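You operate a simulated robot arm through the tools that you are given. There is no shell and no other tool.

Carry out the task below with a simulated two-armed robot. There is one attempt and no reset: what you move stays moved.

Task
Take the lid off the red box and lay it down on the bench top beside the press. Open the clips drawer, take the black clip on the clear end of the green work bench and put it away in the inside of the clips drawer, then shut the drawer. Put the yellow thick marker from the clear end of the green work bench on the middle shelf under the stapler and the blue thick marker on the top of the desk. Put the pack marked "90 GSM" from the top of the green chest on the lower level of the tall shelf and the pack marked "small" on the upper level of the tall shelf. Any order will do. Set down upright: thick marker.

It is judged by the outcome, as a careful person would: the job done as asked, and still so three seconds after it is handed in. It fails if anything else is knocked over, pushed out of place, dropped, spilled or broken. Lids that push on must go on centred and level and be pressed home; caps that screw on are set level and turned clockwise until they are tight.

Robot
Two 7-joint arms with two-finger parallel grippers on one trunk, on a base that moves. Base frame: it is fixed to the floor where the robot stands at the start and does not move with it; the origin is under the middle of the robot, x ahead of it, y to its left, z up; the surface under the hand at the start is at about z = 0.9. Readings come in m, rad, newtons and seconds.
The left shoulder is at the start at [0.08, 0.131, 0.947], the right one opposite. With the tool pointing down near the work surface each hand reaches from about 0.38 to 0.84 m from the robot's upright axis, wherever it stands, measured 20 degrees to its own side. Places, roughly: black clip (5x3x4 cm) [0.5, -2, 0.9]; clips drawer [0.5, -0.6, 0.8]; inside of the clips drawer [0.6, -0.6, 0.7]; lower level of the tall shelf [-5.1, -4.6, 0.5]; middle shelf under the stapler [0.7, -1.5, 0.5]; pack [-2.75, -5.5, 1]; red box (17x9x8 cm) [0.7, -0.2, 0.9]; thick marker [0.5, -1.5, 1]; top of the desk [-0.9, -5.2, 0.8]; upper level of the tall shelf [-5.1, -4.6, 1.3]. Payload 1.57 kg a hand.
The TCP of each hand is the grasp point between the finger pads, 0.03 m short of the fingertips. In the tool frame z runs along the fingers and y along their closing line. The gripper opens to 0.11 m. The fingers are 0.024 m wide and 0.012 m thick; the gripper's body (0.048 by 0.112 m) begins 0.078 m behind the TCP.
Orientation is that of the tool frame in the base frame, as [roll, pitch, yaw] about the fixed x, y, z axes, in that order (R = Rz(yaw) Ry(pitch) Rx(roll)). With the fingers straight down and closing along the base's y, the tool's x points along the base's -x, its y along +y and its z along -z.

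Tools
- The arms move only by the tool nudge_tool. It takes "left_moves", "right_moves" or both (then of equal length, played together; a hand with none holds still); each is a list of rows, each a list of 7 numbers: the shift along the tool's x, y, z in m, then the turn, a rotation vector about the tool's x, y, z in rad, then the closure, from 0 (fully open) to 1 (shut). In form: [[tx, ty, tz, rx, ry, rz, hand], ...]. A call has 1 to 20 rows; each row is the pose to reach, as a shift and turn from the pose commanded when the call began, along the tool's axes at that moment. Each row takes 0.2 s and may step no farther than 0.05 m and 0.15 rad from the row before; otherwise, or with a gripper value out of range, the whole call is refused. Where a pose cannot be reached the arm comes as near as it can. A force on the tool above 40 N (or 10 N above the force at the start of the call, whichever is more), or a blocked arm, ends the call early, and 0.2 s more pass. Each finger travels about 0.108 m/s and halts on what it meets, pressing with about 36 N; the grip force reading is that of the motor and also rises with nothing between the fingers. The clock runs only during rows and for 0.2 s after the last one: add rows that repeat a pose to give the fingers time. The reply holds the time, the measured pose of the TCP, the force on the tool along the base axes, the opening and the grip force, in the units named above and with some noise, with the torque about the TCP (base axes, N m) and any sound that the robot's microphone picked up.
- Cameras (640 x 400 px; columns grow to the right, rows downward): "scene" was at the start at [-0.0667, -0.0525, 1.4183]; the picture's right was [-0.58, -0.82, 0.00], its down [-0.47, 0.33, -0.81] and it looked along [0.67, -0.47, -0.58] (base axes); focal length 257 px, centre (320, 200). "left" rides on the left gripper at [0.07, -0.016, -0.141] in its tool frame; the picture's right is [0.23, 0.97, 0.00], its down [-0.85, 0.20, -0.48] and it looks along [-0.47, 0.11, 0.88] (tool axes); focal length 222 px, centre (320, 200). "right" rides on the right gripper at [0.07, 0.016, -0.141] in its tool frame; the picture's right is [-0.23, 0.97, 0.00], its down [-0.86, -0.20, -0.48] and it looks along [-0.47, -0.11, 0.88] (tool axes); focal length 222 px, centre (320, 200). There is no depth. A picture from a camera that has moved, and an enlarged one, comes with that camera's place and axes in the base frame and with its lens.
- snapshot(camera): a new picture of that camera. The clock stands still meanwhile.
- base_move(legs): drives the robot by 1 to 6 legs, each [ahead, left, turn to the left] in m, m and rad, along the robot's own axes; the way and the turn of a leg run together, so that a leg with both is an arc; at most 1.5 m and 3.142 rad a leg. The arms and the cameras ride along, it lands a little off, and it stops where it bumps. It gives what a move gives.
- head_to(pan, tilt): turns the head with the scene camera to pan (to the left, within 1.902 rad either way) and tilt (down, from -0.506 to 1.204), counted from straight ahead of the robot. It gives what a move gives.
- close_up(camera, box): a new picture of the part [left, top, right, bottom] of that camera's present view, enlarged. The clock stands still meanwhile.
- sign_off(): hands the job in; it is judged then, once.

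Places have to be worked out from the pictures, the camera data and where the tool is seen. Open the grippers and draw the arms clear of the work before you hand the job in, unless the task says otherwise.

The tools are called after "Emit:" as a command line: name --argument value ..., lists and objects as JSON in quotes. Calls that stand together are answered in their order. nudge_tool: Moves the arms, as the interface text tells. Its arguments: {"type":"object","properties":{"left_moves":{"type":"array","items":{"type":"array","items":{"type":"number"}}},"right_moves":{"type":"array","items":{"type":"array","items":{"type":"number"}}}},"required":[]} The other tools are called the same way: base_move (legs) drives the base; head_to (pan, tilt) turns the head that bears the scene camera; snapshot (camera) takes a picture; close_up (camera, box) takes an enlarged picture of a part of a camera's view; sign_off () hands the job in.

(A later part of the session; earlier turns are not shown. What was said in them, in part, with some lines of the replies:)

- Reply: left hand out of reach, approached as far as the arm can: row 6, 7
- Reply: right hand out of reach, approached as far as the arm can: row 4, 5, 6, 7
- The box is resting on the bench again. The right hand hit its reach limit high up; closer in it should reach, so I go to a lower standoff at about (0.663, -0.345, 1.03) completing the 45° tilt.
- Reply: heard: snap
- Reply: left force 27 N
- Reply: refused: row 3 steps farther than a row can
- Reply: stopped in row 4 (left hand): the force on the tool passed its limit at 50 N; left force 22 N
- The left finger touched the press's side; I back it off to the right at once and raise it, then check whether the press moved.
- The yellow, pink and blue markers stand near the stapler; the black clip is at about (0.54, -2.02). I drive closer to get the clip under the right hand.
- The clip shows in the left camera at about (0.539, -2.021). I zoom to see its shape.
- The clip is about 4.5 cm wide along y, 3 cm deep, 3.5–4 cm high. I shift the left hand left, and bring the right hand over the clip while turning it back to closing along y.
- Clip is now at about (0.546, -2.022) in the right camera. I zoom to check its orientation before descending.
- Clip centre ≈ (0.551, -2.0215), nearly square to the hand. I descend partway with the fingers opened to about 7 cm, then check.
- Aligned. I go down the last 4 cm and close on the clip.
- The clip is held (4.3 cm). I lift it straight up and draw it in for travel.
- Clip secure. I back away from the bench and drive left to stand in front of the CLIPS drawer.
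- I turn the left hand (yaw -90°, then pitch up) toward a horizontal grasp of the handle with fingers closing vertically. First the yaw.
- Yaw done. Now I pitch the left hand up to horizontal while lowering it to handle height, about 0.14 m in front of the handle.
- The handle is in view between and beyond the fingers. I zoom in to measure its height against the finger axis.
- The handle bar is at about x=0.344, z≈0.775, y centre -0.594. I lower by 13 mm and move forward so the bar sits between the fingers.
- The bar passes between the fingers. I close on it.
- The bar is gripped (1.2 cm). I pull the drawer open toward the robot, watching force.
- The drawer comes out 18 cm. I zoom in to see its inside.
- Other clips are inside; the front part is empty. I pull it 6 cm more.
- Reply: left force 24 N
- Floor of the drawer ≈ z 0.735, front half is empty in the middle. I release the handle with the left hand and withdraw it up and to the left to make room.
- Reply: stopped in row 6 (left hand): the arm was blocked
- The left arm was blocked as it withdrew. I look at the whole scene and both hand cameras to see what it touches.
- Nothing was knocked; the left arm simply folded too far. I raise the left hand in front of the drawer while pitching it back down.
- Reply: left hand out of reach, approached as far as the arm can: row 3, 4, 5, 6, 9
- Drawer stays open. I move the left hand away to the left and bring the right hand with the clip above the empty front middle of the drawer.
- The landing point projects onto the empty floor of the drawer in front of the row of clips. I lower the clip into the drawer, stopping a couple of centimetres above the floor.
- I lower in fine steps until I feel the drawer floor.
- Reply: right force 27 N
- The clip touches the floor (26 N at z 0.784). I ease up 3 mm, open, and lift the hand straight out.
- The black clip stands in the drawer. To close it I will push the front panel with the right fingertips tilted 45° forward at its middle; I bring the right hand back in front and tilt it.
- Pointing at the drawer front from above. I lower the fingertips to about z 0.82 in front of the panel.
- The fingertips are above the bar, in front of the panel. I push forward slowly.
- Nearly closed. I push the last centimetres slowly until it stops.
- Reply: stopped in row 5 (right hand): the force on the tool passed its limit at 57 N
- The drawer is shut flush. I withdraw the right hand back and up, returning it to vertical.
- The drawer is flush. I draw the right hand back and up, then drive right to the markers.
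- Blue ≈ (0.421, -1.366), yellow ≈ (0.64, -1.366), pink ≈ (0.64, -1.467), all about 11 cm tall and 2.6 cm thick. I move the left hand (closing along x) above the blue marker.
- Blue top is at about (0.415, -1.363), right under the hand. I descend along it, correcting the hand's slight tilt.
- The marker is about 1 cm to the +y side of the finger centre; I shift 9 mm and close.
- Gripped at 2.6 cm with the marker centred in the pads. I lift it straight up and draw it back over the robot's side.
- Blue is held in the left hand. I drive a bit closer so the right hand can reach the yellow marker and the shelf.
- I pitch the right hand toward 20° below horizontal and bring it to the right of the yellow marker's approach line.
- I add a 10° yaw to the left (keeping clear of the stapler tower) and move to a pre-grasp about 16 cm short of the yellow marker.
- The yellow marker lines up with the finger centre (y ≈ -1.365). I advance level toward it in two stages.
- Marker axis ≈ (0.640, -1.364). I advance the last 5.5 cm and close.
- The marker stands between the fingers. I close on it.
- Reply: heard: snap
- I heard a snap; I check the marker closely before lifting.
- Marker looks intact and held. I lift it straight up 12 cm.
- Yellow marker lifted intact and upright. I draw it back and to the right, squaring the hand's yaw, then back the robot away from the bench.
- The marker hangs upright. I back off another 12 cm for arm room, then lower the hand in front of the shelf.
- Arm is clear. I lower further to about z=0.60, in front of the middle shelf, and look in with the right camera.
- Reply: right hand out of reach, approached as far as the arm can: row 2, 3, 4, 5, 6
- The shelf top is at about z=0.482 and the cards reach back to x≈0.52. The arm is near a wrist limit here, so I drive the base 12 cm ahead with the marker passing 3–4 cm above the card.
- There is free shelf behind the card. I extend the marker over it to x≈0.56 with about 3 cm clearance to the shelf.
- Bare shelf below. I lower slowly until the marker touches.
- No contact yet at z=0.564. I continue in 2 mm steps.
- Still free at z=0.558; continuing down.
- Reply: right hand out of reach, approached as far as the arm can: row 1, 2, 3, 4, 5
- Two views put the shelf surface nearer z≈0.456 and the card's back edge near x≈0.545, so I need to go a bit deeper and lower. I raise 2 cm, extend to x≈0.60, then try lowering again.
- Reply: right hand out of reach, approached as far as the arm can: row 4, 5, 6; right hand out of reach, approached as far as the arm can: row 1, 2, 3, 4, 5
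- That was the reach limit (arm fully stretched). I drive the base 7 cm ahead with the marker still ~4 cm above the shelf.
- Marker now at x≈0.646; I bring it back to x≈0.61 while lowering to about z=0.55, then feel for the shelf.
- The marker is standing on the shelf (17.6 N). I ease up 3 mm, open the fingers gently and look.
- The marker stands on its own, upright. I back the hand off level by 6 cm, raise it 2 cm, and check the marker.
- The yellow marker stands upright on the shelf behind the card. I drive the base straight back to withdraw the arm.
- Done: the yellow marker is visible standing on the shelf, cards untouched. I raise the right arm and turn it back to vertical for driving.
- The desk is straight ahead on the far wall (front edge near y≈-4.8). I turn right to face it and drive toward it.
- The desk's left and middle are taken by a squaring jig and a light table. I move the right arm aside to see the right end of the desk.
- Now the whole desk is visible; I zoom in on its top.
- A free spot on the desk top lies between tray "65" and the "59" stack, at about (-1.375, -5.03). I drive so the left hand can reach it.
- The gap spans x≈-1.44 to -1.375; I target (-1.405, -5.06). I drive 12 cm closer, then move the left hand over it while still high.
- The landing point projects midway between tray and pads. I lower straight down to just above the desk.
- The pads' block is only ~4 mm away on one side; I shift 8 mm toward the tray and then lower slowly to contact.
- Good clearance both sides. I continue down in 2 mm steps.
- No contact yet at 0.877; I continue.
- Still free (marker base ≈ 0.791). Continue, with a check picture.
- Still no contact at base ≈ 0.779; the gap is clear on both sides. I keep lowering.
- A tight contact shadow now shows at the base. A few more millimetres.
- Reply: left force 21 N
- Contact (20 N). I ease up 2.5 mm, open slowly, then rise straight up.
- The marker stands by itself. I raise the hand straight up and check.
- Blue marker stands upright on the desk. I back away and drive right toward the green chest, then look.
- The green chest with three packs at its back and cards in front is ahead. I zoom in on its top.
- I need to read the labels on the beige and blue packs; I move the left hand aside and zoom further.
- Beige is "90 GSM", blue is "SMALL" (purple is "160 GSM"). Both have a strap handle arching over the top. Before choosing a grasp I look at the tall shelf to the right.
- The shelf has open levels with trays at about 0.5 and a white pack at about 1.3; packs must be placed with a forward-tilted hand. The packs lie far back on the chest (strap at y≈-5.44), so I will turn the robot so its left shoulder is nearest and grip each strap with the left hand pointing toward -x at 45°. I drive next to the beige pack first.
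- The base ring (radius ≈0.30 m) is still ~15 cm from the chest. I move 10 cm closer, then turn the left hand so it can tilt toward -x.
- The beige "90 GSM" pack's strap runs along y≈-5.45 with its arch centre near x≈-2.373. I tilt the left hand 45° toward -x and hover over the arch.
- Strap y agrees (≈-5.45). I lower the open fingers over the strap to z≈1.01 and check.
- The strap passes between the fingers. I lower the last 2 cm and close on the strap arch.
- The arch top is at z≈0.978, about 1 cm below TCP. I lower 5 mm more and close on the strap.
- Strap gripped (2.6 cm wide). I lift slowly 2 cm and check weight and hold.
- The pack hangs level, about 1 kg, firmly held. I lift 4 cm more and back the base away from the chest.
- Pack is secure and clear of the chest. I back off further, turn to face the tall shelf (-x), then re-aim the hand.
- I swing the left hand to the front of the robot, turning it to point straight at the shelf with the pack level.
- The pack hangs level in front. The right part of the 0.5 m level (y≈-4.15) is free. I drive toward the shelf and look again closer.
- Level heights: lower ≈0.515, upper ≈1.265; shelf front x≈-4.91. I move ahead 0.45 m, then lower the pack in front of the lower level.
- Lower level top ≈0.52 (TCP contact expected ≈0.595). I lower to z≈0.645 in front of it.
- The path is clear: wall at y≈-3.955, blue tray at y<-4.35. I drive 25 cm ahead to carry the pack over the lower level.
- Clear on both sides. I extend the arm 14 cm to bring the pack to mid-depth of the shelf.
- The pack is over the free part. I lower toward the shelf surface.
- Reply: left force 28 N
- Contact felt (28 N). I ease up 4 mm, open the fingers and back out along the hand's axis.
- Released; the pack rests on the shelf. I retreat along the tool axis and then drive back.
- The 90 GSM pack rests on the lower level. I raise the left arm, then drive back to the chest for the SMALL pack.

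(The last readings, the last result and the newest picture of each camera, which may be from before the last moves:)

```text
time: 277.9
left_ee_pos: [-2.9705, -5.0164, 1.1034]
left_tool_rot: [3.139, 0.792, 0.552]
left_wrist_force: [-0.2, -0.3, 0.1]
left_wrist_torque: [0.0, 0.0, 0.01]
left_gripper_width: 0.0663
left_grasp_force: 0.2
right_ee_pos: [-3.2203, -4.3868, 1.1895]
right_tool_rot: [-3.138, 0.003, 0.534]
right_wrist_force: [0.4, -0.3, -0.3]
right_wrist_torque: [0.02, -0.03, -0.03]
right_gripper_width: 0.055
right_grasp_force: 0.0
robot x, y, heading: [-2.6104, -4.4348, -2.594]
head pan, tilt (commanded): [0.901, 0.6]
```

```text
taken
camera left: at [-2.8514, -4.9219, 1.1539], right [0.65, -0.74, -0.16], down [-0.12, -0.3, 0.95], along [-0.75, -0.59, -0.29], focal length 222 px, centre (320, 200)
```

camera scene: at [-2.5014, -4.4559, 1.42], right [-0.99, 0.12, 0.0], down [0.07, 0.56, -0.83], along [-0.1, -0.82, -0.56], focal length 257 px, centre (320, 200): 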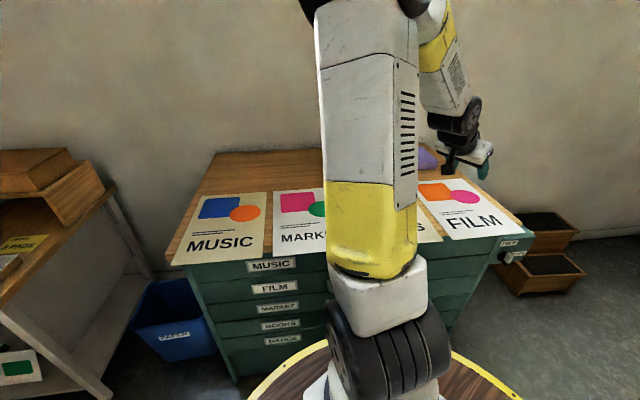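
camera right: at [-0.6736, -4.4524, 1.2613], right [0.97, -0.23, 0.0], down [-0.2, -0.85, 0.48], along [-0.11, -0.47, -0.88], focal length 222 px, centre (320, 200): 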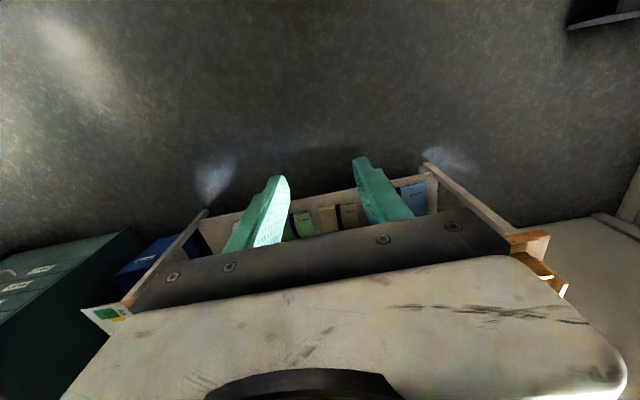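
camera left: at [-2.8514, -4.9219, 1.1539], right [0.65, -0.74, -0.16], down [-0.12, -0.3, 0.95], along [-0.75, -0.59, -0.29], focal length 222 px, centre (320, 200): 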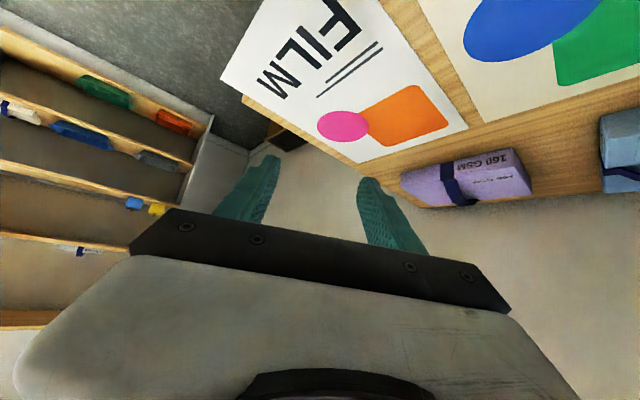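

I move the base next to the chest for the blue pack, and swing the left hand to a standoff on its +x side, pointing -x.

Emit:
base_move --legs '[[0.077, 0.146, 0]]'

Emit:
nudge_tool --left_moves '[[0.0097, 0.0394, -0.0107, 0.0393, 0, 0.0388, 0.35], [0.0195, 0.0789, -0.0214, 0.0785, 0, 0.0776, 0.35], [0.0292, 0.1183, -0.0321, 0.1178, 0, 0.1164, 0.35], [0.039, 0.1578, -0.0428, 0.1571, 0, 0.1552, 0.35], [0.0487, 0.1972, -0.0535, 0.1964, 0, 0.194, 0.35], [0.0584, 0.2367, -0.0643, 0.2356, 0, 0.2328, 0.35], [0.0682, 0.2762, -0.075, 0.2749, 0, 0.2716, 0.35], [0.0779, 0.3156, -0.0857, 0.3142, 0, 0.3104, 0.35], [0.0877, 0.355, -0.0964, 0.3534, 0, 0.3492, 0.35], [0.0974, 0.3945, -0.1071, 0.3927, 0, 0.388, 0.35], [0.0974, 0.3945, -0.1071, 0.3927, 0, 0.388, 0.35]]'

Emit:
snapshot --camera "left"

Emit:
snapshot --camera "scene"

```text
time: 279.4
left_ee_pos: [-2.9594, -5.1799, 1.1038]
left_tool_rot: [3.138, 0.792, 0.553]
left_wrist_force: [-0.1, 0.1, -0.5]
left_wrist_torque: [-0.01, 0.02, -0.03]
left_gripper_width: 0.0662
left_grasp_force: 0.1
right_ee_pos: [-3.2091, -4.5509, 1.1898]
right_tool_rot: [-3.137, 0.002, 0.536]
right_wrist_force: [0.4, 0.0, 0.9]
right_wrist_torque: [0.01, -0.01, 0.0]
right_gripper_width: 0.055
right_grasp_force: 0.0
robot x, y, heading: [-2.5997, -4.6007, -2.596]
head pan, tilt (commanded): [0.901, 0.6]
```

```text
time: 281.8
left_ee_pos: [-2.628, -5.4401, 1.1119]
left_tool_rot: [3.14, 0.792, 0.0]
left_wrist_force: [-0.4, -0.9, 0.0]
left_wrist_torque: [0.01, -0.02, 0.03]
left_gripper_width: 0.0712
left_grasp_force: 0.1
right_ee_pos: [-3.2089, -4.5504, 1.1909]
right_tool_rot: [-3.138, 0.001, 0.536]
right_wrist_force: [-0.4, 0.0, 0.4]
right_wrist_torque: [-0.02, 0.01, 0.03]
right_gripper_width: 0.0551
right_grasp_force: 0.0
robot x, y, heading: [-2.5995, -4.6038, -2.592]
head pan, tilt (commanded): [0.901, 0.6]
```

```text
taken
camera left: at [-2.4779, -5.4216, 1.1614], right [0.16, -0.97, -0.16], down [-0.26, -0.2, 0.94], along [-0.95, -0.11, -0.29], focal length 222 px, centre (320, 200)
```

left: 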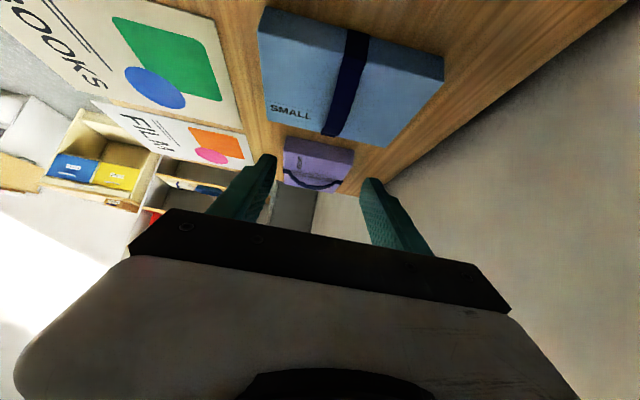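

```text
taken
camera scene: at [-2.4907, -4.6199, 1.4199], right [-0.99, 0.12, 0.0], down [0.07, 0.56, -0.82], along [-0.1, -0.82, -0.57], focal length 257 px, centre (320, 200)
```

scene: 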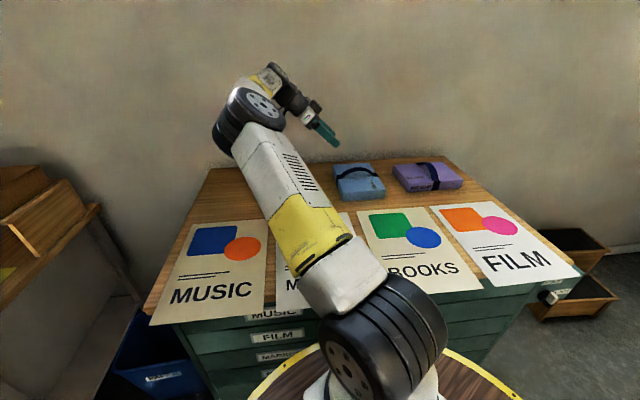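

Blue pack centre ≈ (-2.726, -5.452), strap at y≈-5.455. I move down along the pointing direction to straddle the strap.

Emit:
nudge_tool --left_moves '[[0.003, 0.004, 0.033, 0, 0, 0, 0.35], [0.006, 0.008, 0.067, 0, 0, 0, 0.35], [0.009, 0.012, 0.1, 0, 0, 0, 0.4], [0.0115, 0.015, 0.1335, 0, 0, 0, 0.4], [0.0115, 0.015, 0.1335, 0, 0, 0, 0.4]]'

Emit:
snapshot --camera "left"

Emit:
close_up --camera "scene" --box '[260, 100, 420, 220]'

```text
time: 282.9
left_ee_pos: [-2.7146, -5.4543, 1.0106]
left_tool_rot: [3.139, 0.79, 0.003]
left_wrist_force: [-0.5, 0.8, -0.5]
left_wrist_torque: [0.02, 0.02, -0.01]
left_gripper_width: 0.0663
left_grasp_force: 0.1
right_ee_pos: [-3.2088, -4.552, 1.1901]
right_tool_rot: [-3.137, 0.002, 0.537]
right_wrist_force: [-0.5, -0.5, -0.2]
right_wrist_torque: [-0.02, 0.01, -0.04]
right_gripper_width: 0.055
right_grasp_force: 0.1
robot x, y, heading: [-2.5972, -4.6021, -2.593]
head pan, tilt (commanded): [0.901, 0.6]
```

```text
taken
camera left: at [-2.5653, -5.4359, 1.0593], right [0.16, -0.97, -0.16], down [-0.26, -0.2, 0.94], along [-0.95, -0.11, -0.29], focal length 222 px, centre (320, 200)
```

left: 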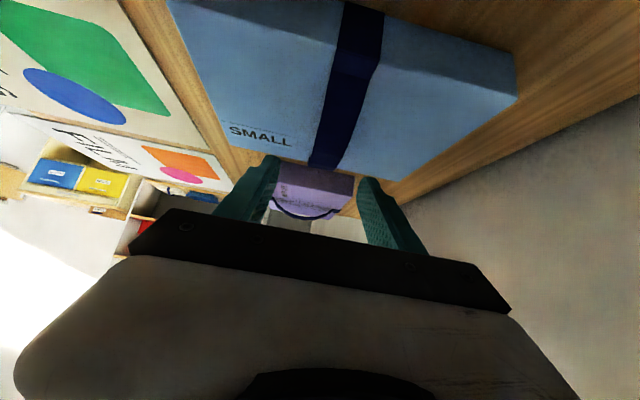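

```text
3.33 times, centred on (340, 160) of scene
camera zoom: at [-2.4907, -4.6199, 1.4199], right [-0.99, 0.12, 0.0], down [0.07, 0.56, -0.82], along [-0.1, -0.82, -0.57], focal length 857 px, centre (253, 333)
```

zoom: 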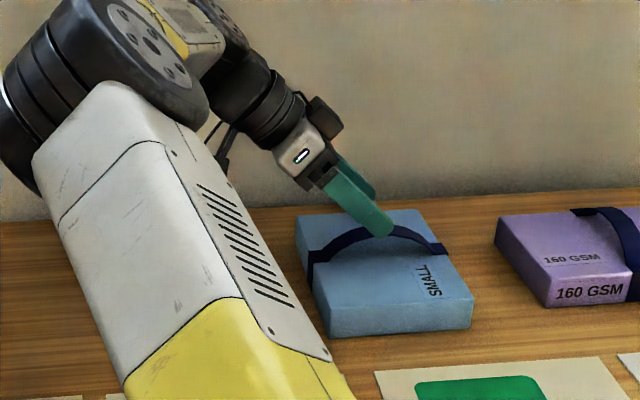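

Alignment looks good. I lower 2.7 cm and close on the strap.

Emit:
nudge_tool --left_moves '[[0.0064, 0, 0.0063, 0, 0, 0, 0.4], [0.0128, 0, 0.0127, 0, 0, 0, 0.4], [0.0192, 0, 0.019, 0, 0, 0, 0.4], [0.0192, 0, 0.019, 0, 0, 0, 0.55], [0.0192, 0, 0.019, 0, 0, 0, 0.7], [0.0192, 0, 0.019, 0, 0, 0, 0.85], [0.0192, 0, 0.019, 0, 0, 0, 1], [0.0192, 0, 0.019, 0, 0, 0, 1]]'

Emit:
snapshot --camera "left"

Emit:
close_up --camera "scene" --box '[260, 100, 420, 220]'

```text
time: 284.8
left_ee_pos: [-2.7153, -5.4551, 0.9827]
left_tool_rot: [3.14, 0.79, 0.004]
left_wrist_force: [-0.6, -3.5, -0.9]
left_wrist_torque: [-0.17, -0.08, 0.13]
left_gripper_width: 0.0259
left_grasp_force: 36.1
right_ee_pos: [-3.2094, -4.5508, 1.1901]
right_tool_rot: [-3.138, 0.002, 0.534]
right_wrist_force: [-0.1, 0.2, 0.0]
right_wrist_torque: [-0.01, -0.03, 0.03]
right_gripper_width: 0.055
right_grasp_force: 0.1
robot x, y, heading: [-2.6002, -4.6035, -2.593]
head pan, tilt (commanded): [0.901, 0.6]
```

```text
taken
camera left: at [-2.5646, -5.4369, 1.032], right [0.16, -0.97, -0.16], down [-0.26, -0.2, 0.94], along [-0.95, -0.11, -0.29], focal length 222 px, centre (320, 200)
```

left: 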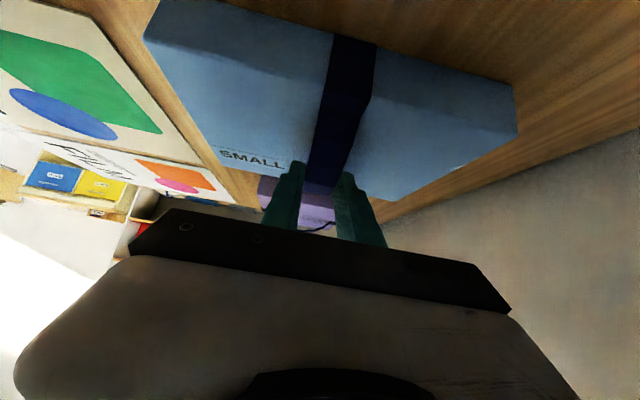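

```text
3.33 times, centred on (340, 160) of scene
camera zoom: at [-2.4907, -4.6201, 1.4199], right [-0.99, 0.12, 0.0], down [0.07, 0.56, -0.82], along [-0.1, -0.82, -0.57], focal length 857 px, centre (253, 333)
```

zoom: 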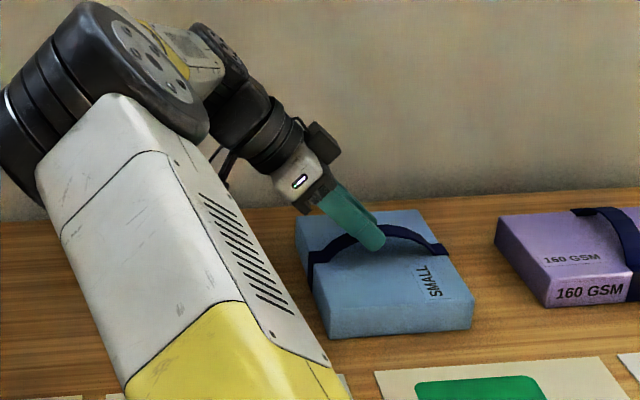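

The strap is gripped at the arch's centre. I lift slowly and check.

Emit:
nudge_tool --left_moves '[[-0.0036, 0, -0.0035, 0, 0, 0, 1], [-0.0071, 0, -0.007, 0, 0, 0, 1], [-0.0107, 0, -0.0105, 0, 0, 0, 1], [-0.0142, 0, -0.014, 0, 0, 0, 1], [-0.0142, 0, -0.014, 0, 0, 0, 1]]'

Emit:
close_up --camera "scene" --box '[260, 100, 420, 220]'

```text
time: 285.9
left_ee_pos: [-2.7143, -5.4546, 1.0021]
left_tool_rot: [3.139, 0.791, 0.003]
left_wrist_force: [-0.1, -0.1, -10.3]
left_wrist_torque: [0.04, -0.26, -0.02]
left_gripper_width: 0.0257
left_grasp_force: 36.4
right_ee_pos: [-3.2082, -4.5502, 1.1901]
right_tool_rot: [-3.137, 0.0, 0.536]
right_wrist_force: [0.6, -0.5, 0.2]
right_wrist_torque: [0.03, -0.01, -0.02]
right_gripper_width: 0.0552
right_grasp_force: 0.1
robot x, y, heading: [-2.601, -4.6031, -2.597]
head pan, tilt (commanded): [0.901, 0.6]
```

```text
3.33 times, centred on (340, 160) of scene
camera zoom: at [-2.4908, -4.6203, 1.4199], right [-0.99, 0.12, 0.0], down [0.07, 0.56, -0.82], along [-0.1, -0.82, -0.57], focal length 857 px, centre (253, 333)
```

zoom: 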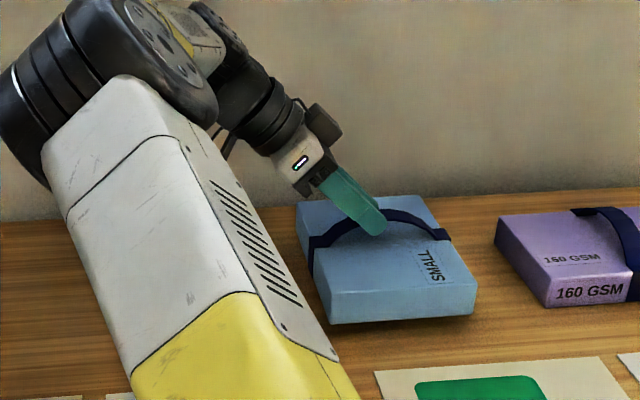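

Level and firm. I lift 5 cm more and back away from the chest, then turn to the shelf.

Emit:
nudge_tool --left_moves '[[-0.0071, 0, -0.007, 0, 0, 0, 1], [-0.0142, 0, -0.0141, 0, 0, 0, 1], [-0.0213, 0, -0.0211, 0, 0, 0, 1], [-0.0284, 0, -0.0281, 0, 0, 0, 1], [-0.0355, 0, -0.0352, 0, 0, 0, 1], [-0.0355, 0, -0.0352, 0, 0, 0, 1]]'

Emit:
base_move --legs '[[-0.338, -0.557, 0], [0, 0, -0.545]]'

Emit:
head_to --pan 0.1 --tilt 0.4

Emit:
snapshot --camera "scene"

```text
time: 287.4
left_ee_pos: [-2.7148, -5.4552, 1.0512]
left_tool_rot: [3.139, 0.79, 0.002]
left_wrist_force: [-0.9, 0.7, -10.6]
left_wrist_torque: [-0.02, -0.29, 0.01]
left_gripper_width: 0.0258
left_grasp_force: 36.0
right_ee_pos: [-3.2088, -4.5519, 1.1908]
right_tool_rot: [-3.138, 0.001, 0.536]
right_wrist_force: [0.3, -0.1, 0.4]
right_wrist_torque: [-0.01, 0.02, -0.01]
right_gripper_width: 0.055
right_grasp_force: 0.1
robot x, y, heading: [-2.6017, -4.6059, -2.597]
head pan, tilt (commanded): [0.901, 0.6]
```

```text
time: 292.5
left_ee_pos: [-3.1426, -4.6197, 1.0519]
left_tool_rot: [3.137, 0.791, -0.547]
left_wrist_force: [0.4, -0.6, -10.5]
left_wrist_torque: [-0.12, -0.22, 0.0]
left_gripper_width: 0.0258
left_grasp_force: 35.3
right_ee_pos: [-3.0941, -3.5905, 1.1899]
right_tool_rot: [-3.137, 0.001, -0.012]
right_wrist_force: [0.0, -0.1, -0.2]
right_wrist_torque: [0.01, -0.01, -0.02]
right_gripper_width: 0.055
right_grasp_force: 0.1
robot x, y, heading: [-2.6012, -3.954, 3.138]
head pan, tilt (commanded): [0.901, 0.6]
```

```text
time: 293.6
left_ee_pos: [-3.1441, -4.6205, 1.0518]
left_tool_rot: [3.139, 0.79, -0.545]
left_wrist_force: [-0.3, -0.2, -10.1]
left_wrist_torque: [-0.14, -0.22, 0.0]
left_gripper_width: 0.0255
left_grasp_force: 35.6
right_ee_pos: [-3.0944, -3.5915, 1.1897]
right_tool_rot: [-3.139, 0.001, -0.012]
right_wrist_force: [0.3, -0.5, 0.6]
right_wrist_torque: [-0.01, 0.03, 0.01]
right_gripper_width: 0.055
right_grasp_force: 0.1
robot x, y, heading: [-2.6028, -3.9517, 3.14]
head pan, tilt (commanded): [0.099, 0.4]
```

```text
taken
camera scene: at [-2.5534, -3.9638, 1.4382], right [-0.1, 1.0, 0.0], down [0.39, 0.04, -0.92], along [-0.92, -0.09, -0.39], focal length 257 px, centre (320, 200)
```

scene: 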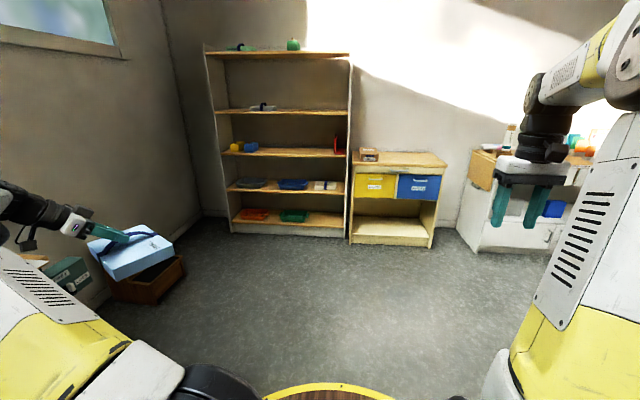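

Now I swing the SMALL pack to the front and up a little, squaring the hand toward the shelf.

Emit:
nudge_tool --left_moves '[[-0.022, -0.0312, 0.0093, -0.0352, 0, -0.0348, 1], [-0.044, -0.0625, 0.0187, -0.0705, 0, -0.0697, 1], [-0.066, -0.0937, 0.028, -0.1057, 0, -0.1045, 1], [-0.088, -0.1249, 0.0373, -0.1409, 0, -0.1393, 1], [-0.11, -0.1561, 0.0467, -0.1761, 0, -0.1741, 1], [-0.1321, -0.1874, 0.056, -0.2114, 0, -0.209, 1], [-0.1541, -0.2186, 0.0654, -0.2466, 0, -0.2438, 1], [-0.1761, -0.2498, 0.0747, -0.2818, 0, -0.2786, 1], [-0.1981, -0.281, 0.084, -0.317, 0, -0.3134, 1], [-0.2201, -0.3123, 0.0934, -0.3523, 0, -0.3483, 1], [-0.2421, -0.3435, 0.1027, -0.3875, 0, -0.3831, 1], [-0.2421, -0.3435, 0.1027, -0.3875, 0, -0.3831, 1]]'

Emit:
base_move --legs '[[1.3, 0, 0]]'

Emit:
snapshot --camera "scene"

```text
time: 296.2
left_ee_pos: [-3.1736, -4.199, 1.1499]
left_tool_rot: [3.139, 0.791, -0.003]
left_wrist_force: [-0.6, 0.0, -10.4]
left_wrist_torque: [0.04, -0.25, -0.02]
left_gripper_width: 0.0258
left_grasp_force: 35.6
right_ee_pos: [-3.095, -3.5904, 1.1892]
right_tool_rot: [-3.137, 0.0, -0.013]
right_wrist_force: [-0.3, 1.1, -0.1]
right_wrist_torque: [-0.02, -0.02, -0.02]
right_gripper_width: 0.055
right_grasp_force: 0.0
robot x, y, heading: [-2.5991, -3.9544, 3.141]
head pan, tilt (commanded): [0.099, 0.4]
```

```text
time: 302.7
left_ee_pos: [-4.4603, -4.1895, 1.1502]
left_tool_rot: [3.139, 0.791, -0.009]
left_wrist_force: [0.5, 0.1, -10.0]
left_wrist_torque: [0.01, -0.26, -0.01]
left_gripper_width: 0.0258
left_grasp_force: 35.9
right_ee_pos: [-4.3767, -3.5812, 1.1894]
right_tool_rot: [-3.139, 0.0, -0.018]
right_wrist_force: [-1.5, 0.3, 0.1]
right_wrist_torque: [-0.05, -0.03, 0.04]
right_gripper_width: 0.0548
right_grasp_force: 0.1
robot x, y, heading: [-3.8874, -3.9445, 3.137]
head pan, tilt (commanded): [0.099, 0.4]
```

```text
taken
camera scene: at [-3.8385, -3.9576, 1.4382], right [-0.09, 1.0, 0.0], down [0.39, 0.04, -0.92], along [-0.92, -0.08, -0.39], focal length 257 px, centre (320, 200)
```

scene: 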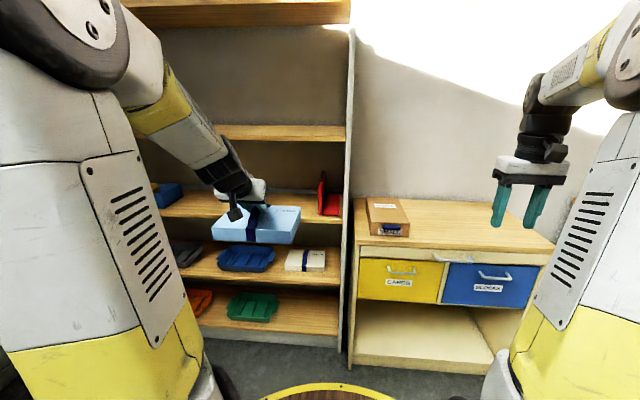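

I raise the pack to about z=1.375 (pack bottom ≈1.30), in front of the upper level.

Emit:
nudge_tool --left_moves '[[-0.0267, -0.0067, -0.0263, 0, 0, 0, 1], [-0.0533, -0.0133, -0.0527, 0, 0, 0, 1], [-0.08, -0.02, -0.079, 0, 0, 0, 1], [-0.1067, -0.0267, -0.1053, 0, 0, 0, 1], [-0.1333, -0.0333, -0.1317, 0, 0, 0, 1], [-0.16, -0.04, -0.158, 0, 0, 0, 1], [-0.16, -0.04, -0.158, 0, 0, 0, 1]]'

Emit:
head_to --pan 0.15 --tilt 0.15

Emit:
snapshot --camera "scene"

Emit:
snapshot --camera "left"

```text
time: 304.3
left_ee_pos: [-4.4596, -4.1504, 1.3726]
left_tool_rot: [3.14, 0.789, -0.007]
left_wrist_force: [0.3, 0.7, -10.3]
left_wrist_torque: [0.03, -0.25, -0.01]
left_gripper_width: 0.0259
left_grasp_force: 36.5
right_ee_pos: [-4.377, -3.5812, 1.1891]
right_tool_rot: [-3.138, 0.001, -0.017]
right_wrist_force: [0.3, 0.1, -0.4]
right_wrist_torque: [-0.03, 0.01, 0.01]
right_gripper_width: 0.0551
right_grasp_force: 0.1
robot x, y, heading: [-3.8863, -3.9451, 3.133]
head pan, tilt (commanded): [0.099, 0.4]
```

```text
time: 305.1
left_ee_pos: [-4.4599, -4.1494, 1.3738]
left_tool_rot: [3.138, 0.79, -0.009]
left_wrist_force: [-0.1, -0.2, -10.2]
left_wrist_torque: [-0.04, -0.24, 0.01]
left_gripper_width: 0.0256
left_grasp_force: 35.7
right_ee_pos: [-4.3767, -3.5812, 1.1889]
right_tool_rot: [-3.138, 0.0, -0.017]
right_wrist_force: [-0.2, 0.4, 0.3]
right_wrist_torque: [0.0, 0.01, -0.01]
right_gripper_width: 0.0549
right_grasp_force: 0.0
robot x, y, heading: [-3.8897, -3.9428, 3.137]
head pan, tilt (commanded): [0.15, 0.15]
```

```text
taken
camera scene: at [-3.8381, -3.9622, 1.4614], right [-0.14, 0.99, 0.0], down [0.15, 0.02, -0.99], along [-0.98, -0.14, -0.15], focal length 257 px, centre (320, 200)
```

scene: 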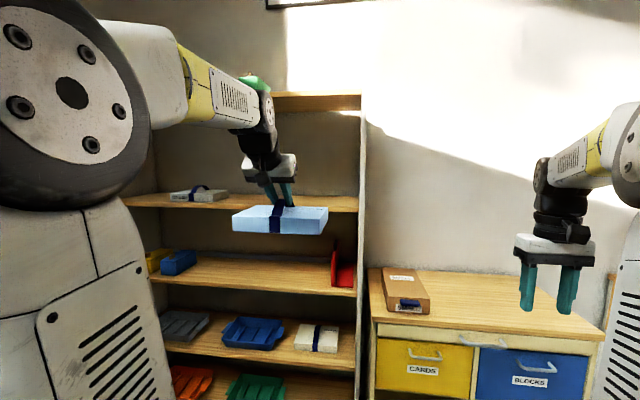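

```text
taken
camera left: at [-4.3101, -4.1326, 1.4226], right [0.15, -0.98, -0.16], down [-0.26, -0.2, 0.94], along [-0.95, -0.1, -0.29], focal length 222 px, centre (320, 200)
```

left: 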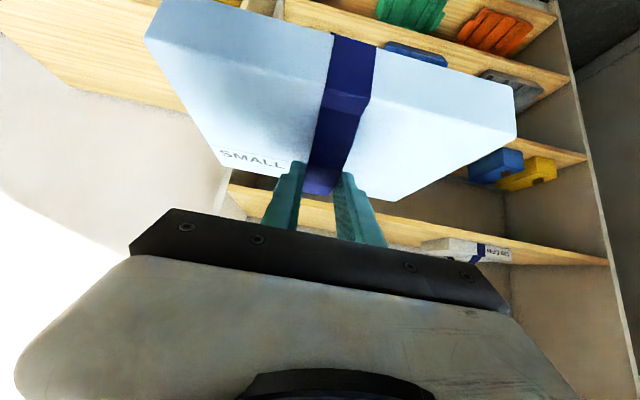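

I zoom in to measure the upper level's height precisely.

Emit:
close_up --camera "scene" --box '[220, 140, 380, 260]'

Emit:
close_up --camera "left" --box '[200, 160, 620, 290]'

```text
3.33 times, centred on (300, 200) of scene
camera zoom: at [-3.8381, -3.9622, 1.4614], right [-0.14, 0.99, 0.0], down [0.15, 0.02, -0.99], along [-0.98, -0.14, -0.15], focal length 857 px, centre (387, 200)
```

zoom: 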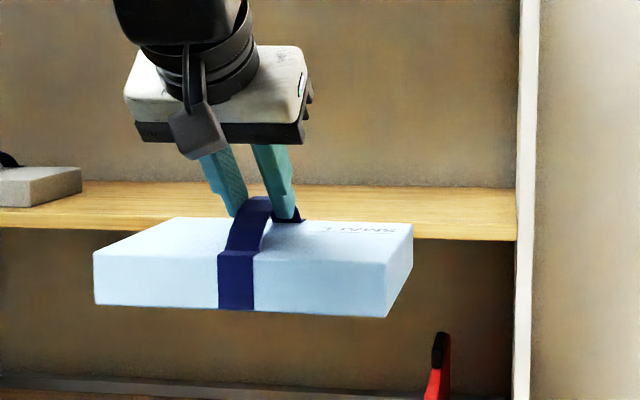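

```text
1.52 times, centred on (410, 225) of left
camera zoom: at [-4.3101, -4.1326, 1.4226], right [0.15, -0.98, -0.16], down [-0.26, -0.2, 0.94], along [-0.95, -0.1, -0.29], focal length 338 px, centre (183, 162)
```

zoom: 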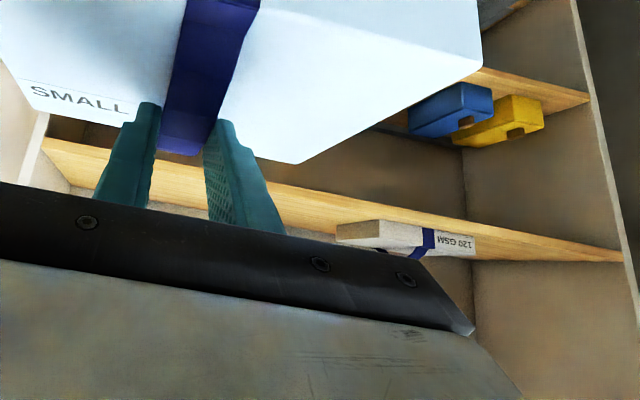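

Upper level top ≈1.275 (TCP contact ≈1.349). I raise 1.5 cm for clearance and drive ahead.

Emit:
nudge_tool --left_moves '[[-0.0053, 0, -0.0053, 0, 0, 0, 1], [-0.0107, 0, -0.0105, 0, 0, 0, 1], [-0.0107, 0, -0.0105, 0, 0, 0, 1]]'

Emit:
base_move --legs '[[0.33, 0, 0]]'

Emit:
snapshot --camera "scene"

Emit:
snapshot --camera "left"

```text
time: 305.9
left_ee_pos: [-4.4592, -4.1506, 1.3893]
left_tool_rot: [3.138, 0.79, -0.006]
left_wrist_force: [-0.4, 0.5, -10.1]
left_wrist_torque: [-0.01, -0.26, 0.02]
left_gripper_width: 0.026
left_grasp_force: 36.1
right_ee_pos: [-4.3777, -3.582, 1.1905]
right_tool_rot: [-3.139, -0.002, -0.017]
right_wrist_force: [1.2, 0.1, -0.4]
right_wrist_torque: [-0.01, 0.02, 0.02]
right_gripper_width: 0.0549
right_grasp_force: 0.1
robot x, y, heading: [-3.8884, -3.9486, 3.139]
head pan, tilt (commanded): [0.15, 0.15]
```

```text
time: 308.0
left_ee_pos: [-4.7896, -4.149, 1.3886]
left_tool_rot: [3.139, 0.792, -0.007]
left_wrist_force: [0.0, -0.1, -10.0]
left_wrist_torque: [0.0, -0.3, -0.01]
left_gripper_width: 0.0258
left_grasp_force: 36.5
right_ee_pos: [-4.7076, -3.5816, 1.1893]
right_tool_rot: [-3.139, 0.002, -0.016]
right_wrist_force: [0.2, -0.8, 0.1]
right_wrist_torque: [-0.01, 0.03, 0.02]
right_gripper_width: 0.0552
right_grasp_force: 0.0
robot x, y, heading: [-4.2188, -3.945, 3.135]
head pan, tilt (commanded): [0.15, 0.15]
```

```text
taken
camera scene: at [-4.1683, -3.96, 1.4614], right [-0.14, 0.99, 0.0], down [0.15, 0.02, -0.99], along [-0.98, -0.14, -0.15], focal length 257 px, centre (320, 200)
```

scene: 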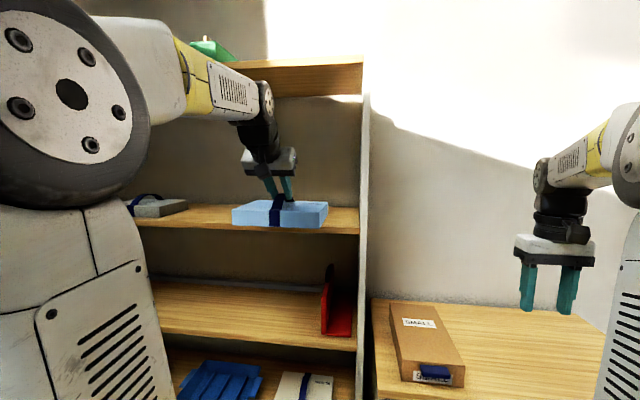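

```text
taken
camera left: at [-4.64, -4.1319, 1.4382], right [0.16, -0.97, -0.16], down [-0.26, -0.2, 0.94], along [-0.95, -0.11, -0.29], focal length 222 px, centre (320, 200)
```

left: 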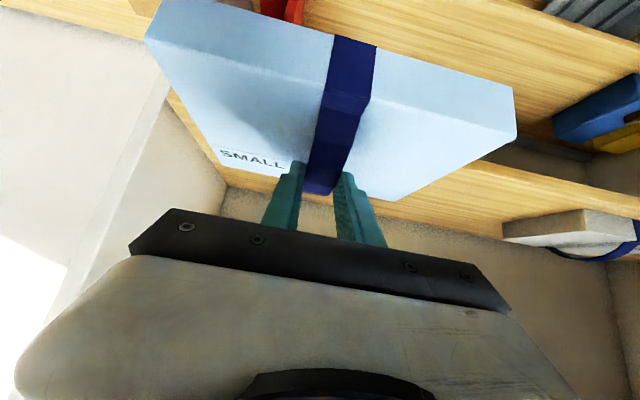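

Pack is ~4 cm above the upper level. I drive 16 cm further.

Emit:
base_move --legs '[[0.16, 0, 0]]'

Emit:
snapshot --camera "scene"

Emit:
snapshot --camera "left"

```text
time: 309.4
left_ee_pos: [-4.9508, -4.1481, 1.3879]
left_tool_rot: [3.139, 0.789, -0.006]
left_wrist_force: [1.2, 1.2, -10.0]
left_wrist_torque: [0.01, -0.27, -0.01]
left_gripper_width: 0.0258
left_grasp_force: 36.1
right_ee_pos: [-4.8681, -3.5799, 1.1905]
right_tool_rot: [-3.139, 0.002, -0.015]
right_wrist_force: [-0.9, 0.7, 0.6]
right_wrist_torque: [0.02, -0.02, 0.0]
right_gripper_width: 0.055
right_grasp_force: 0.1
robot x, y, heading: [-4.3767, -3.9419, 3.135]
head pan, tilt (commanded): [0.15, 0.15]
```

```text
taken
camera scene: at [-4.3285, -3.9591, 1.4614], right [-0.14, 0.99, 0.0], down [0.15, 0.02, -0.99], along [-0.98, -0.14, -0.15], focal length 257 px, centre (320, 200)
```

scene: 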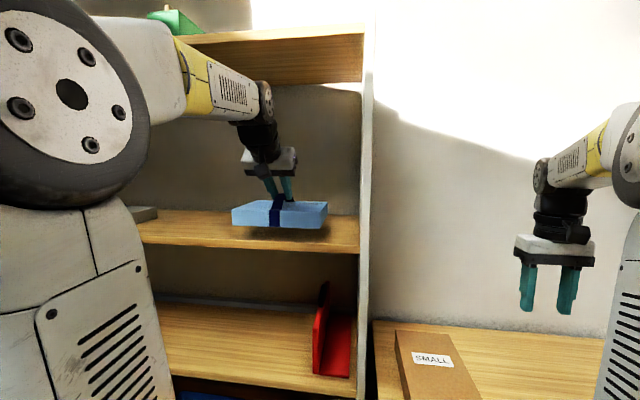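

```text
taken
camera left: at [-4.8002, -4.131, 1.4381], right [0.16, -0.97, -0.16], down [-0.26, -0.2, 0.94], along [-0.95, -0.11, -0.29], focal length 222 px, centre (320, 200)
```

left: 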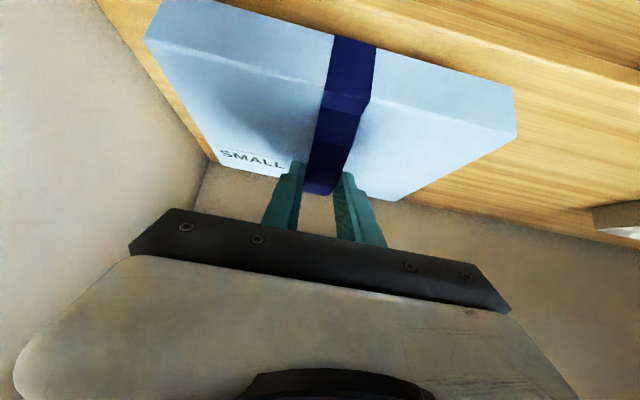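

The pack is over the upper level. I extend 9 cm and lower toward the surface.

Emit:
nudge_tool --left_moves '[[-0.0187, 0, 0.0237, 0, 0, 0, 1], [-0.0375, 0, 0.0473, 0, 0, 0, 1], [-0.0562, 0, 0.071, 0, 0, 0, 1], [-0.0562, 0, 0.071, 0, 0, 0, 1]]'

Emit:
nudge_tool --left_moves '[[0.0036, 0, 0.0035, 0, 0, 0, 1], [0.0071, 0, 0.007, 0, 0, 0, 1], [0.0107, 0, 0.0106, 0, 0, 0, 1], [0.0128, 0, 0.0127, 0, 0, 0, 1]]'

Emit:
snapshot --camera "left"

Emit:
close_up --camera "scene" --box '[200, 140, 380, 270]'

```text
time: 310.4
left_ee_pos: [-5.0403, -4.1473, 1.3773]
left_tool_rot: [3.137, 0.789, -0.007]
left_wrist_force: [0.0, -0.1, -10.1]
left_wrist_torque: [0.0, -0.31, -0.01]
left_gripper_width: 0.0257
left_grasp_force: 35.6
right_ee_pos: [-4.8677, -3.5801, 1.1891]
right_tool_rot: [-3.138, 0.0, -0.017]
right_wrist_force: [-0.6, 0.3, 0.4]
right_wrist_torque: [0.01, 0.01, -0.04]
right_gripper_width: 0.0551
right_grasp_force: 0.1
robot x, y, heading: [-4.3767, -3.9429, 3.136]
head pan, tilt (commanded): [0.15, 0.15]
```

```text
time: 311.4
left_ee_pos: [-5.0397, -4.1487, 1.361]
left_tool_rot: [3.139, 0.79, -0.004]
left_wrist_force: [0.4, -0.2, -9.6]
left_wrist_torque: [0.01, -0.29, -0.01]
left_gripper_width: 0.0257
left_grasp_force: 36.0
right_ee_pos: [-4.8686, -3.5792, 1.1897]
right_tool_rot: [-3.137, 0.001, -0.015]
right_wrist_force: [-0.8, 0.0, 0.0]
right_wrist_torque: [-0.01, 0.01, -0.01]
right_gripper_width: 0.055
right_grasp_force: 0.0
robot x, y, heading: [-4.3789, -3.9427, 3.138]
head pan, tilt (commanded): [0.15, 0.15]
```

```text
taken
camera left: at [-4.8903, -4.1307, 1.4097], right [0.16, -0.97, -0.16], down [-0.26, -0.2, 0.94], along [-0.95, -0.11, -0.29], focal length 222 px, centre (320, 200)
```

left: 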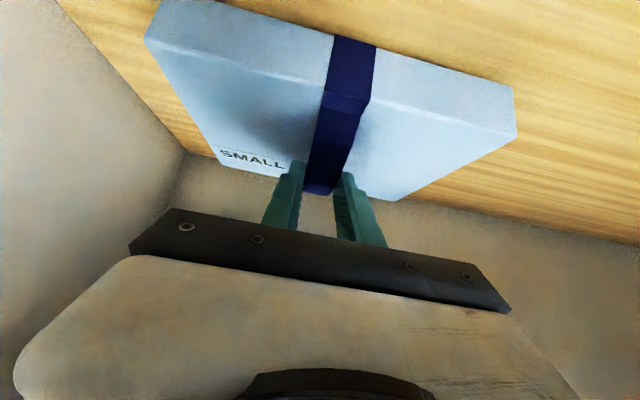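

```text
3.08 times, centred on (290, 205) of scene
camera zoom: at [-4.3288, -3.9591, 1.4614], right [-0.14, 0.99, 0.0], down [0.15, 0.02, -0.99], along [-0.98, -0.14, -0.15], focal length 791 px, centre (412, 185)
```

zoom: 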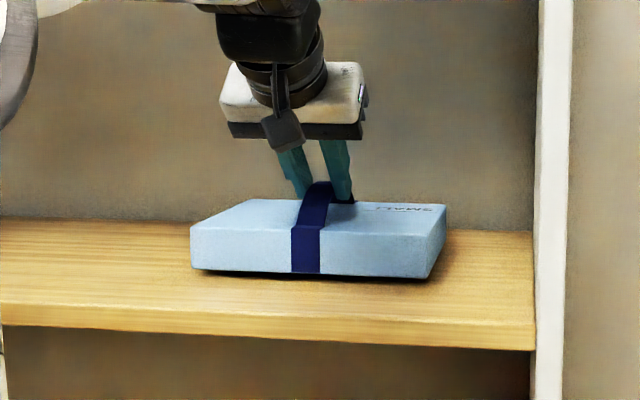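

Nearly down. I lower in fine steps to contact.

Emit:
nudge_tool --left_moves '[[0.0018, 0, 0.0018, 0, 0, 0, 1], [0.0036, 0, 0.0035, 0, 0, 0, 1], [0.0053, 0, 0.0053, 0, 0, 0, 1]]'

```text
time: 312.2
left_ee_pos: [-5.0393, -4.1472, 1.353]
left_tool_rot: [3.139, 0.792, -0.005]
left_wrist_force: [0.4, 0.1, -8.1]
left_wrist_torque: [0.21, -0.04, -0.02]
left_gripper_width: 0.0258
left_grasp_force: 35.8
right_ee_pos: [-4.8691, -3.5798, 1.1895]
right_tool_rot: [-3.139, 0.0, -0.015]
right_wrist_force: [-0.3, -0.3, 0.0]
right_wrist_torque: [0.01, -0.01, 0.03]
right_gripper_width: 0.055
right_grasp_force: 0.0
robot x, y, heading: [-4.3791, -3.9427, 3.137]
head pan, tilt (commanded): [0.15, 0.15]
```

Contact is just beginning (-8 N, torque changing). I go 3 mm more.

Emit:
nudge_tool --left_moves '[[0.0011, 0, 0.0011, 0, 0, 0, 1], [0.0021, 0, 0.0021, 0, 0, 0, 1], [0.0021, 0, 0.0021, 0, 0, 0, 1]]'

Emit:
close_up --camera "scene" --box '[200, 140, 380, 270]'

```text
time: 313.1
left_ee_pos: [-5.04, -4.1479, 1.3527]
left_tool_rot: [3.138, 0.794, -0.005]
left_wrist_force: [-1.5, -1.1, 14.0]
left_wrist_torque: [-0.07, -0.84, 0.0]
left_gripper_width: 0.026
left_grasp_force: 35.5
right_ee_pos: [-4.8676, -3.5793, 1.1897]
right_tool_rot: [-3.138, 0.003, -0.016]
right_wrist_force: [-0.3, 0.5, 0.1]
right_wrist_torque: [-0.01, 0.03, 0.0]
right_gripper_width: 0.0551
right_grasp_force: 0.0
robot x, y, heading: [-4.3796, -3.9431, 3.133]
head pan, tilt (commanded): [0.15, 0.15]
```

```text
3.08 times, centred on (290, 205) of scene
camera zoom: at [-4.328, -3.959, 1.4614], right [-0.14, 0.99, 0.0], down [0.15, 0.02, -0.99], along [-0.98, -0.14, -0.15], focal length 791 px, centre (412, 185)
```

zoom: 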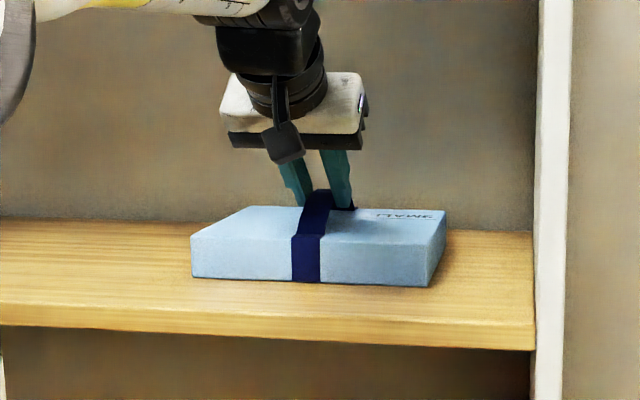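

The pack sits on the shelf. I ease up 2 mm, open and back out.

Emit:
nudge_tool --left_moves '[[-0.001, 0, -0.001, 0, 0, 0, 1], [-0.0016, 0, -0.0016, 0, 0, 0, 0.9], [-0.0016, 0, -0.0016, 0, 0, 0, 0.75], [-0.0016, 0, -0.0016, 0, 0, 0, 0.6], [-0.0016, 0, -0.0016, 0, 0, 0, 0.45], [-0.0016, 0, -0.0016, 0, 0, 0, 0.4]]'

Emit:
snapshot --camera "left"

```text
time: 314.4
left_ee_pos: [-5.0404, -4.149, 1.3517]
left_tool_rot: [3.139, 0.789, -0.006]
left_wrist_force: [0.3, 0.3, -0.3]
left_wrist_torque: [0.0, 0.01, -0.01]
left_gripper_width: 0.0659
left_grasp_force: 0.0
right_ee_pos: [-4.8692, -3.5795, 1.1912]
right_tool_rot: [-3.138, 0.001, -0.016]
right_wrist_force: [0.4, -0.4, 0.1]
right_wrist_torque: [0.02, 0.0, 0.02]
right_gripper_width: 0.0551
right_grasp_force: 0.1
robot x, y, heading: [-4.3787, -3.9435, 3.136]
head pan, tilt (commanded): [0.15, 0.15]
```

```text
taken
camera left: at [-4.8899, -4.1306, 1.4018], right [0.16, -0.97, -0.16], down [-0.26, -0.2, 0.94], along [-0.95, -0.11, -0.29], focal length 222 px, centre (320, 200)
```

left: 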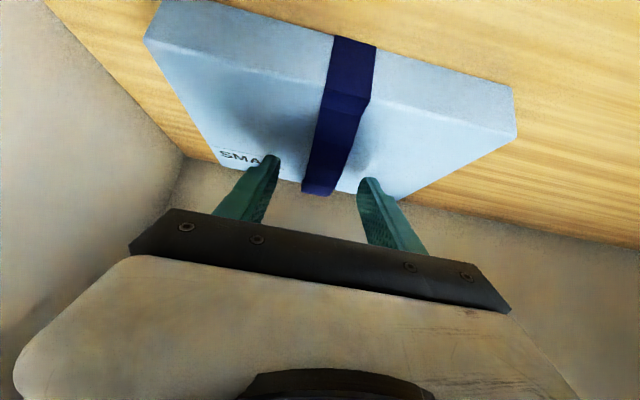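

Released. I retreat along the tool axis and drive back.

Emit:
nudge_tool --left_moves '[[0, 0, -0.02, 0, 0, 0, 0.4], [0, 0, -0.045, 0, 0, 0, 0.4], [0, 0, -0.07, 0, 0, 0, 0.4]]'

Emit:
base_move --legs '[[-0.7, 0, 0]]'

Emit:
snapshot --camera "scene"

Emit:
close_up --camera "scene" --box '[180, 80, 400, 380]'

```text
time: 315.2
left_ee_pos: [-4.9922, -4.1468, 1.4027]
left_tool_rot: [3.138, 0.788, -0.005]
left_wrist_force: [-0.7, 0.3, 0.3]
left_wrist_torque: [-0.01, -0.01, 0.01]
left_gripper_width: 0.0658
left_grasp_force: 0.1
right_ee_pos: [-4.8684, -3.5805, 1.1914]
right_tool_rot: [-3.138, 0.002, -0.015]
right_wrist_force: [0.7, 0.4, 0.3]
right_wrist_torque: [-0.02, 0.0, 0.0]
right_gripper_width: 0.0549
right_grasp_force: 0.0
robot x, y, heading: [-4.3802, -3.9398, 3.135]
head pan, tilt (commanded): [0.15, 0.15]
```

```text
time: 319.1
left_ee_pos: [-4.2832, -4.15, 1.402]
left_tool_rot: [3.138, 0.788, -0.01]
left_wrist_force: [0.0, 0.0, 0.9]
left_wrist_torque: [-0.02, -0.01, 0.03]
left_gripper_width: 0.066
left_grasp_force: 0.0
right_ee_pos: [-4.1592, -3.5827, 1.1902]
right_tool_rot: [-3.138, 0.0, -0.016]
right_wrist_force: [0.2, -0.3, -0.1]
right_wrist_torque: [0.01, 0.02, 0.0]
right_gripper_width: 0.0549
right_grasp_force: 0.1
robot x, y, heading: [-3.6738, -3.9447, 3.135]
head pan, tilt (commanded): [0.15, 0.15]
```

```text
taken
camera scene: at [-3.6201, -3.9638, 1.4614], right [-0.14, 0.99, 0.0], down [0.15, 0.02, -0.99], along [-0.98, -0.14, -0.15], focal length 257 px, centre (320, 200)
```

scene: 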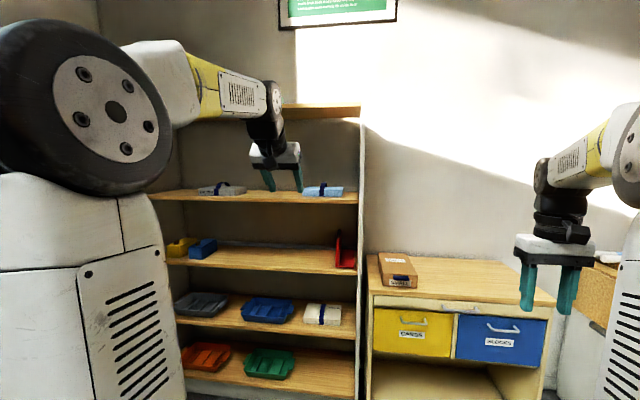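

```text
1.33 times, centred on (290, 230) of scene
camera zoom: at [-3.6201, -3.9638, 1.4614], right [-0.14, 0.99, 0.0], down [0.15, 0.02, -0.99], along [-0.98, -0.14, -0.15], focal length 343 px, centre (360, 160)
```

zoom: 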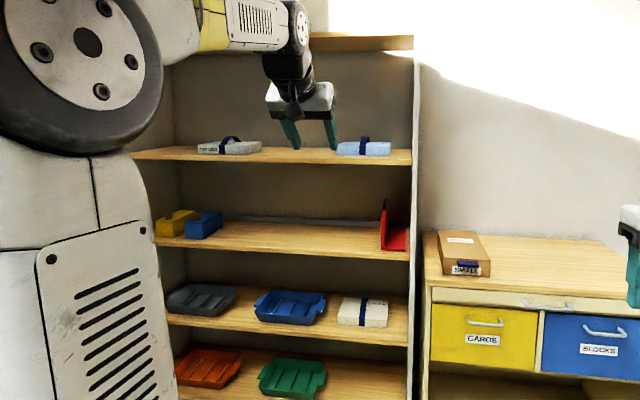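

Both packs are in their places. I open both grippers fully and bring the left arm down to a neutral pose, clear of everything.

Emit:
nudge_tool --left_moves '[[0.02, 0, 0.015, 0, 0.1, 0, 0.3], [0.045, 0, 0.03, 0, 0.2, 0, 0.1], [0.07, 0, 0.045, 0, 0.3, 0, 0], [0.095, 0, 0.06, 0, 0.4, 0, 0], [0.12, 0, 0.075, 0, 0.5, 0, 0], [0.145, 0, 0.09, 0, 0.6, 0, 0], [0.16, 0, 0.1, 0, 0.7, 0, 0], [0.16, 0, 0.1, 0, 0.785, 0, 0]]' --right_moves '[[0, 0, 0, 0, 0, 0, 0.3], [0, 0, 0, 0, 0, 0, 0.1], [0, 0, 0, 0, 0, 0, 0], [0, 0, 0, 0, 0, 0, 0], [0, 0, 0, 0, 0, 0, 0], [0, 0, 0, 0, 0, 0, 0], [0, 0, 0, 0, 0, 0, 0], [0, 0, 0, 0, 0, 0, 0]]'

Emit:
head_to --pan 0.1 --tilt 0.3

Emit:
snapshot --camera "scene"

```text
time: 320.9
left_ee_pos: [-4.2421, -4.1507, 1.2177]
left_tool_rot: [3.14, 0.005, -0.004]
left_wrist_force: [0.4, 0.3, 0.6]
left_wrist_torque: [-0.02, 0.0, 0.01]
left_gripper_width: 0.11
left_grasp_force: 0.1
right_ee_pos: [-4.1591, -3.5832, 1.1908]
right_tool_rot: [-3.138, 0.002, -0.017]
right_wrist_force: [-0.2, 0.6, 0.6]
right_wrist_torque: [0.0, 0.02, -0.01]
right_gripper_width: 0.1099
right_grasp_force: 0.0
robot x, y, heading: [-3.6692, -3.9483, 3.139]
head pan, tilt (commanded): [0.15, 0.15]
```

```text
time: 321.6
left_ee_pos: [-4.2424, -4.1508, 1.2182]
left_tool_rot: [3.14, 0.006, -0.004]
left_wrist_force: [0.5, 0.1, 0.0]
left_wrist_torque: [0.0, 0.0, -0.02]
left_gripper_width: 0.1097
left_grasp_force: 0.0
right_ee_pos: [-4.1593, -3.5828, 1.1889]
right_tool_rot: [-3.139, 0.001, -0.017]
right_wrist_force: [0.0, -0.2, -0.2]
right_wrist_torque: [0.02, -0.02, 0.01]
right_gripper_width: 0.11
right_grasp_force: 0.0
robot x, y, heading: [-3.6752, -3.9452, 3.134]
head pan, tilt (commanded): [0.099, 0.3]
```

```text
taken
camera scene: at [-3.6212, -3.9592, 1.4475], right [-0.09, 1.0, 0.0], down [0.29, 0.03, -0.96], along [-0.95, -0.09, -0.3], focal length 257 px, centre (320, 200)
```

scene: 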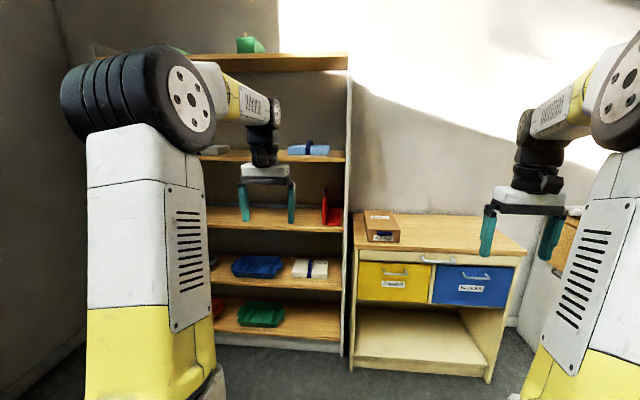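

Everything has been placed and checked, both grippers are open and the arms are clear. I hand the job in.

Emit:
sign_off

```text
The job is handed in.
```

I did every part of the job and handed it in. I checked each item when I set it down. I did not go back to the bench for a last look before handing in.

- **Red box:** the lid is off and lies flat on the bench top just right of the press. The box stayed where it was.
- **Clips drawer:** the black clip stands inside the drawer, and the drawer is shut flush.
- **Markers:** the yellow one stands upright on the middle shelf under the stapler, behind the cards. The blue one stands upright on the desk top, between tray 65 and the "59" pads.
- **Packs:** "90 GSM" is on the lower level of the tall shelf and "small" is on the upper level, both at the right-hand end.

Two things happened along the way:

- **Press bumped:** the left hand struck the side of the press once, at up to about 50 N. Pictures before and after show it in the same place.
- **Snap heard:** the microphone picked up a snap as I closed on the yellow marker. The marker looked whole when I lifted it and when I put it down.
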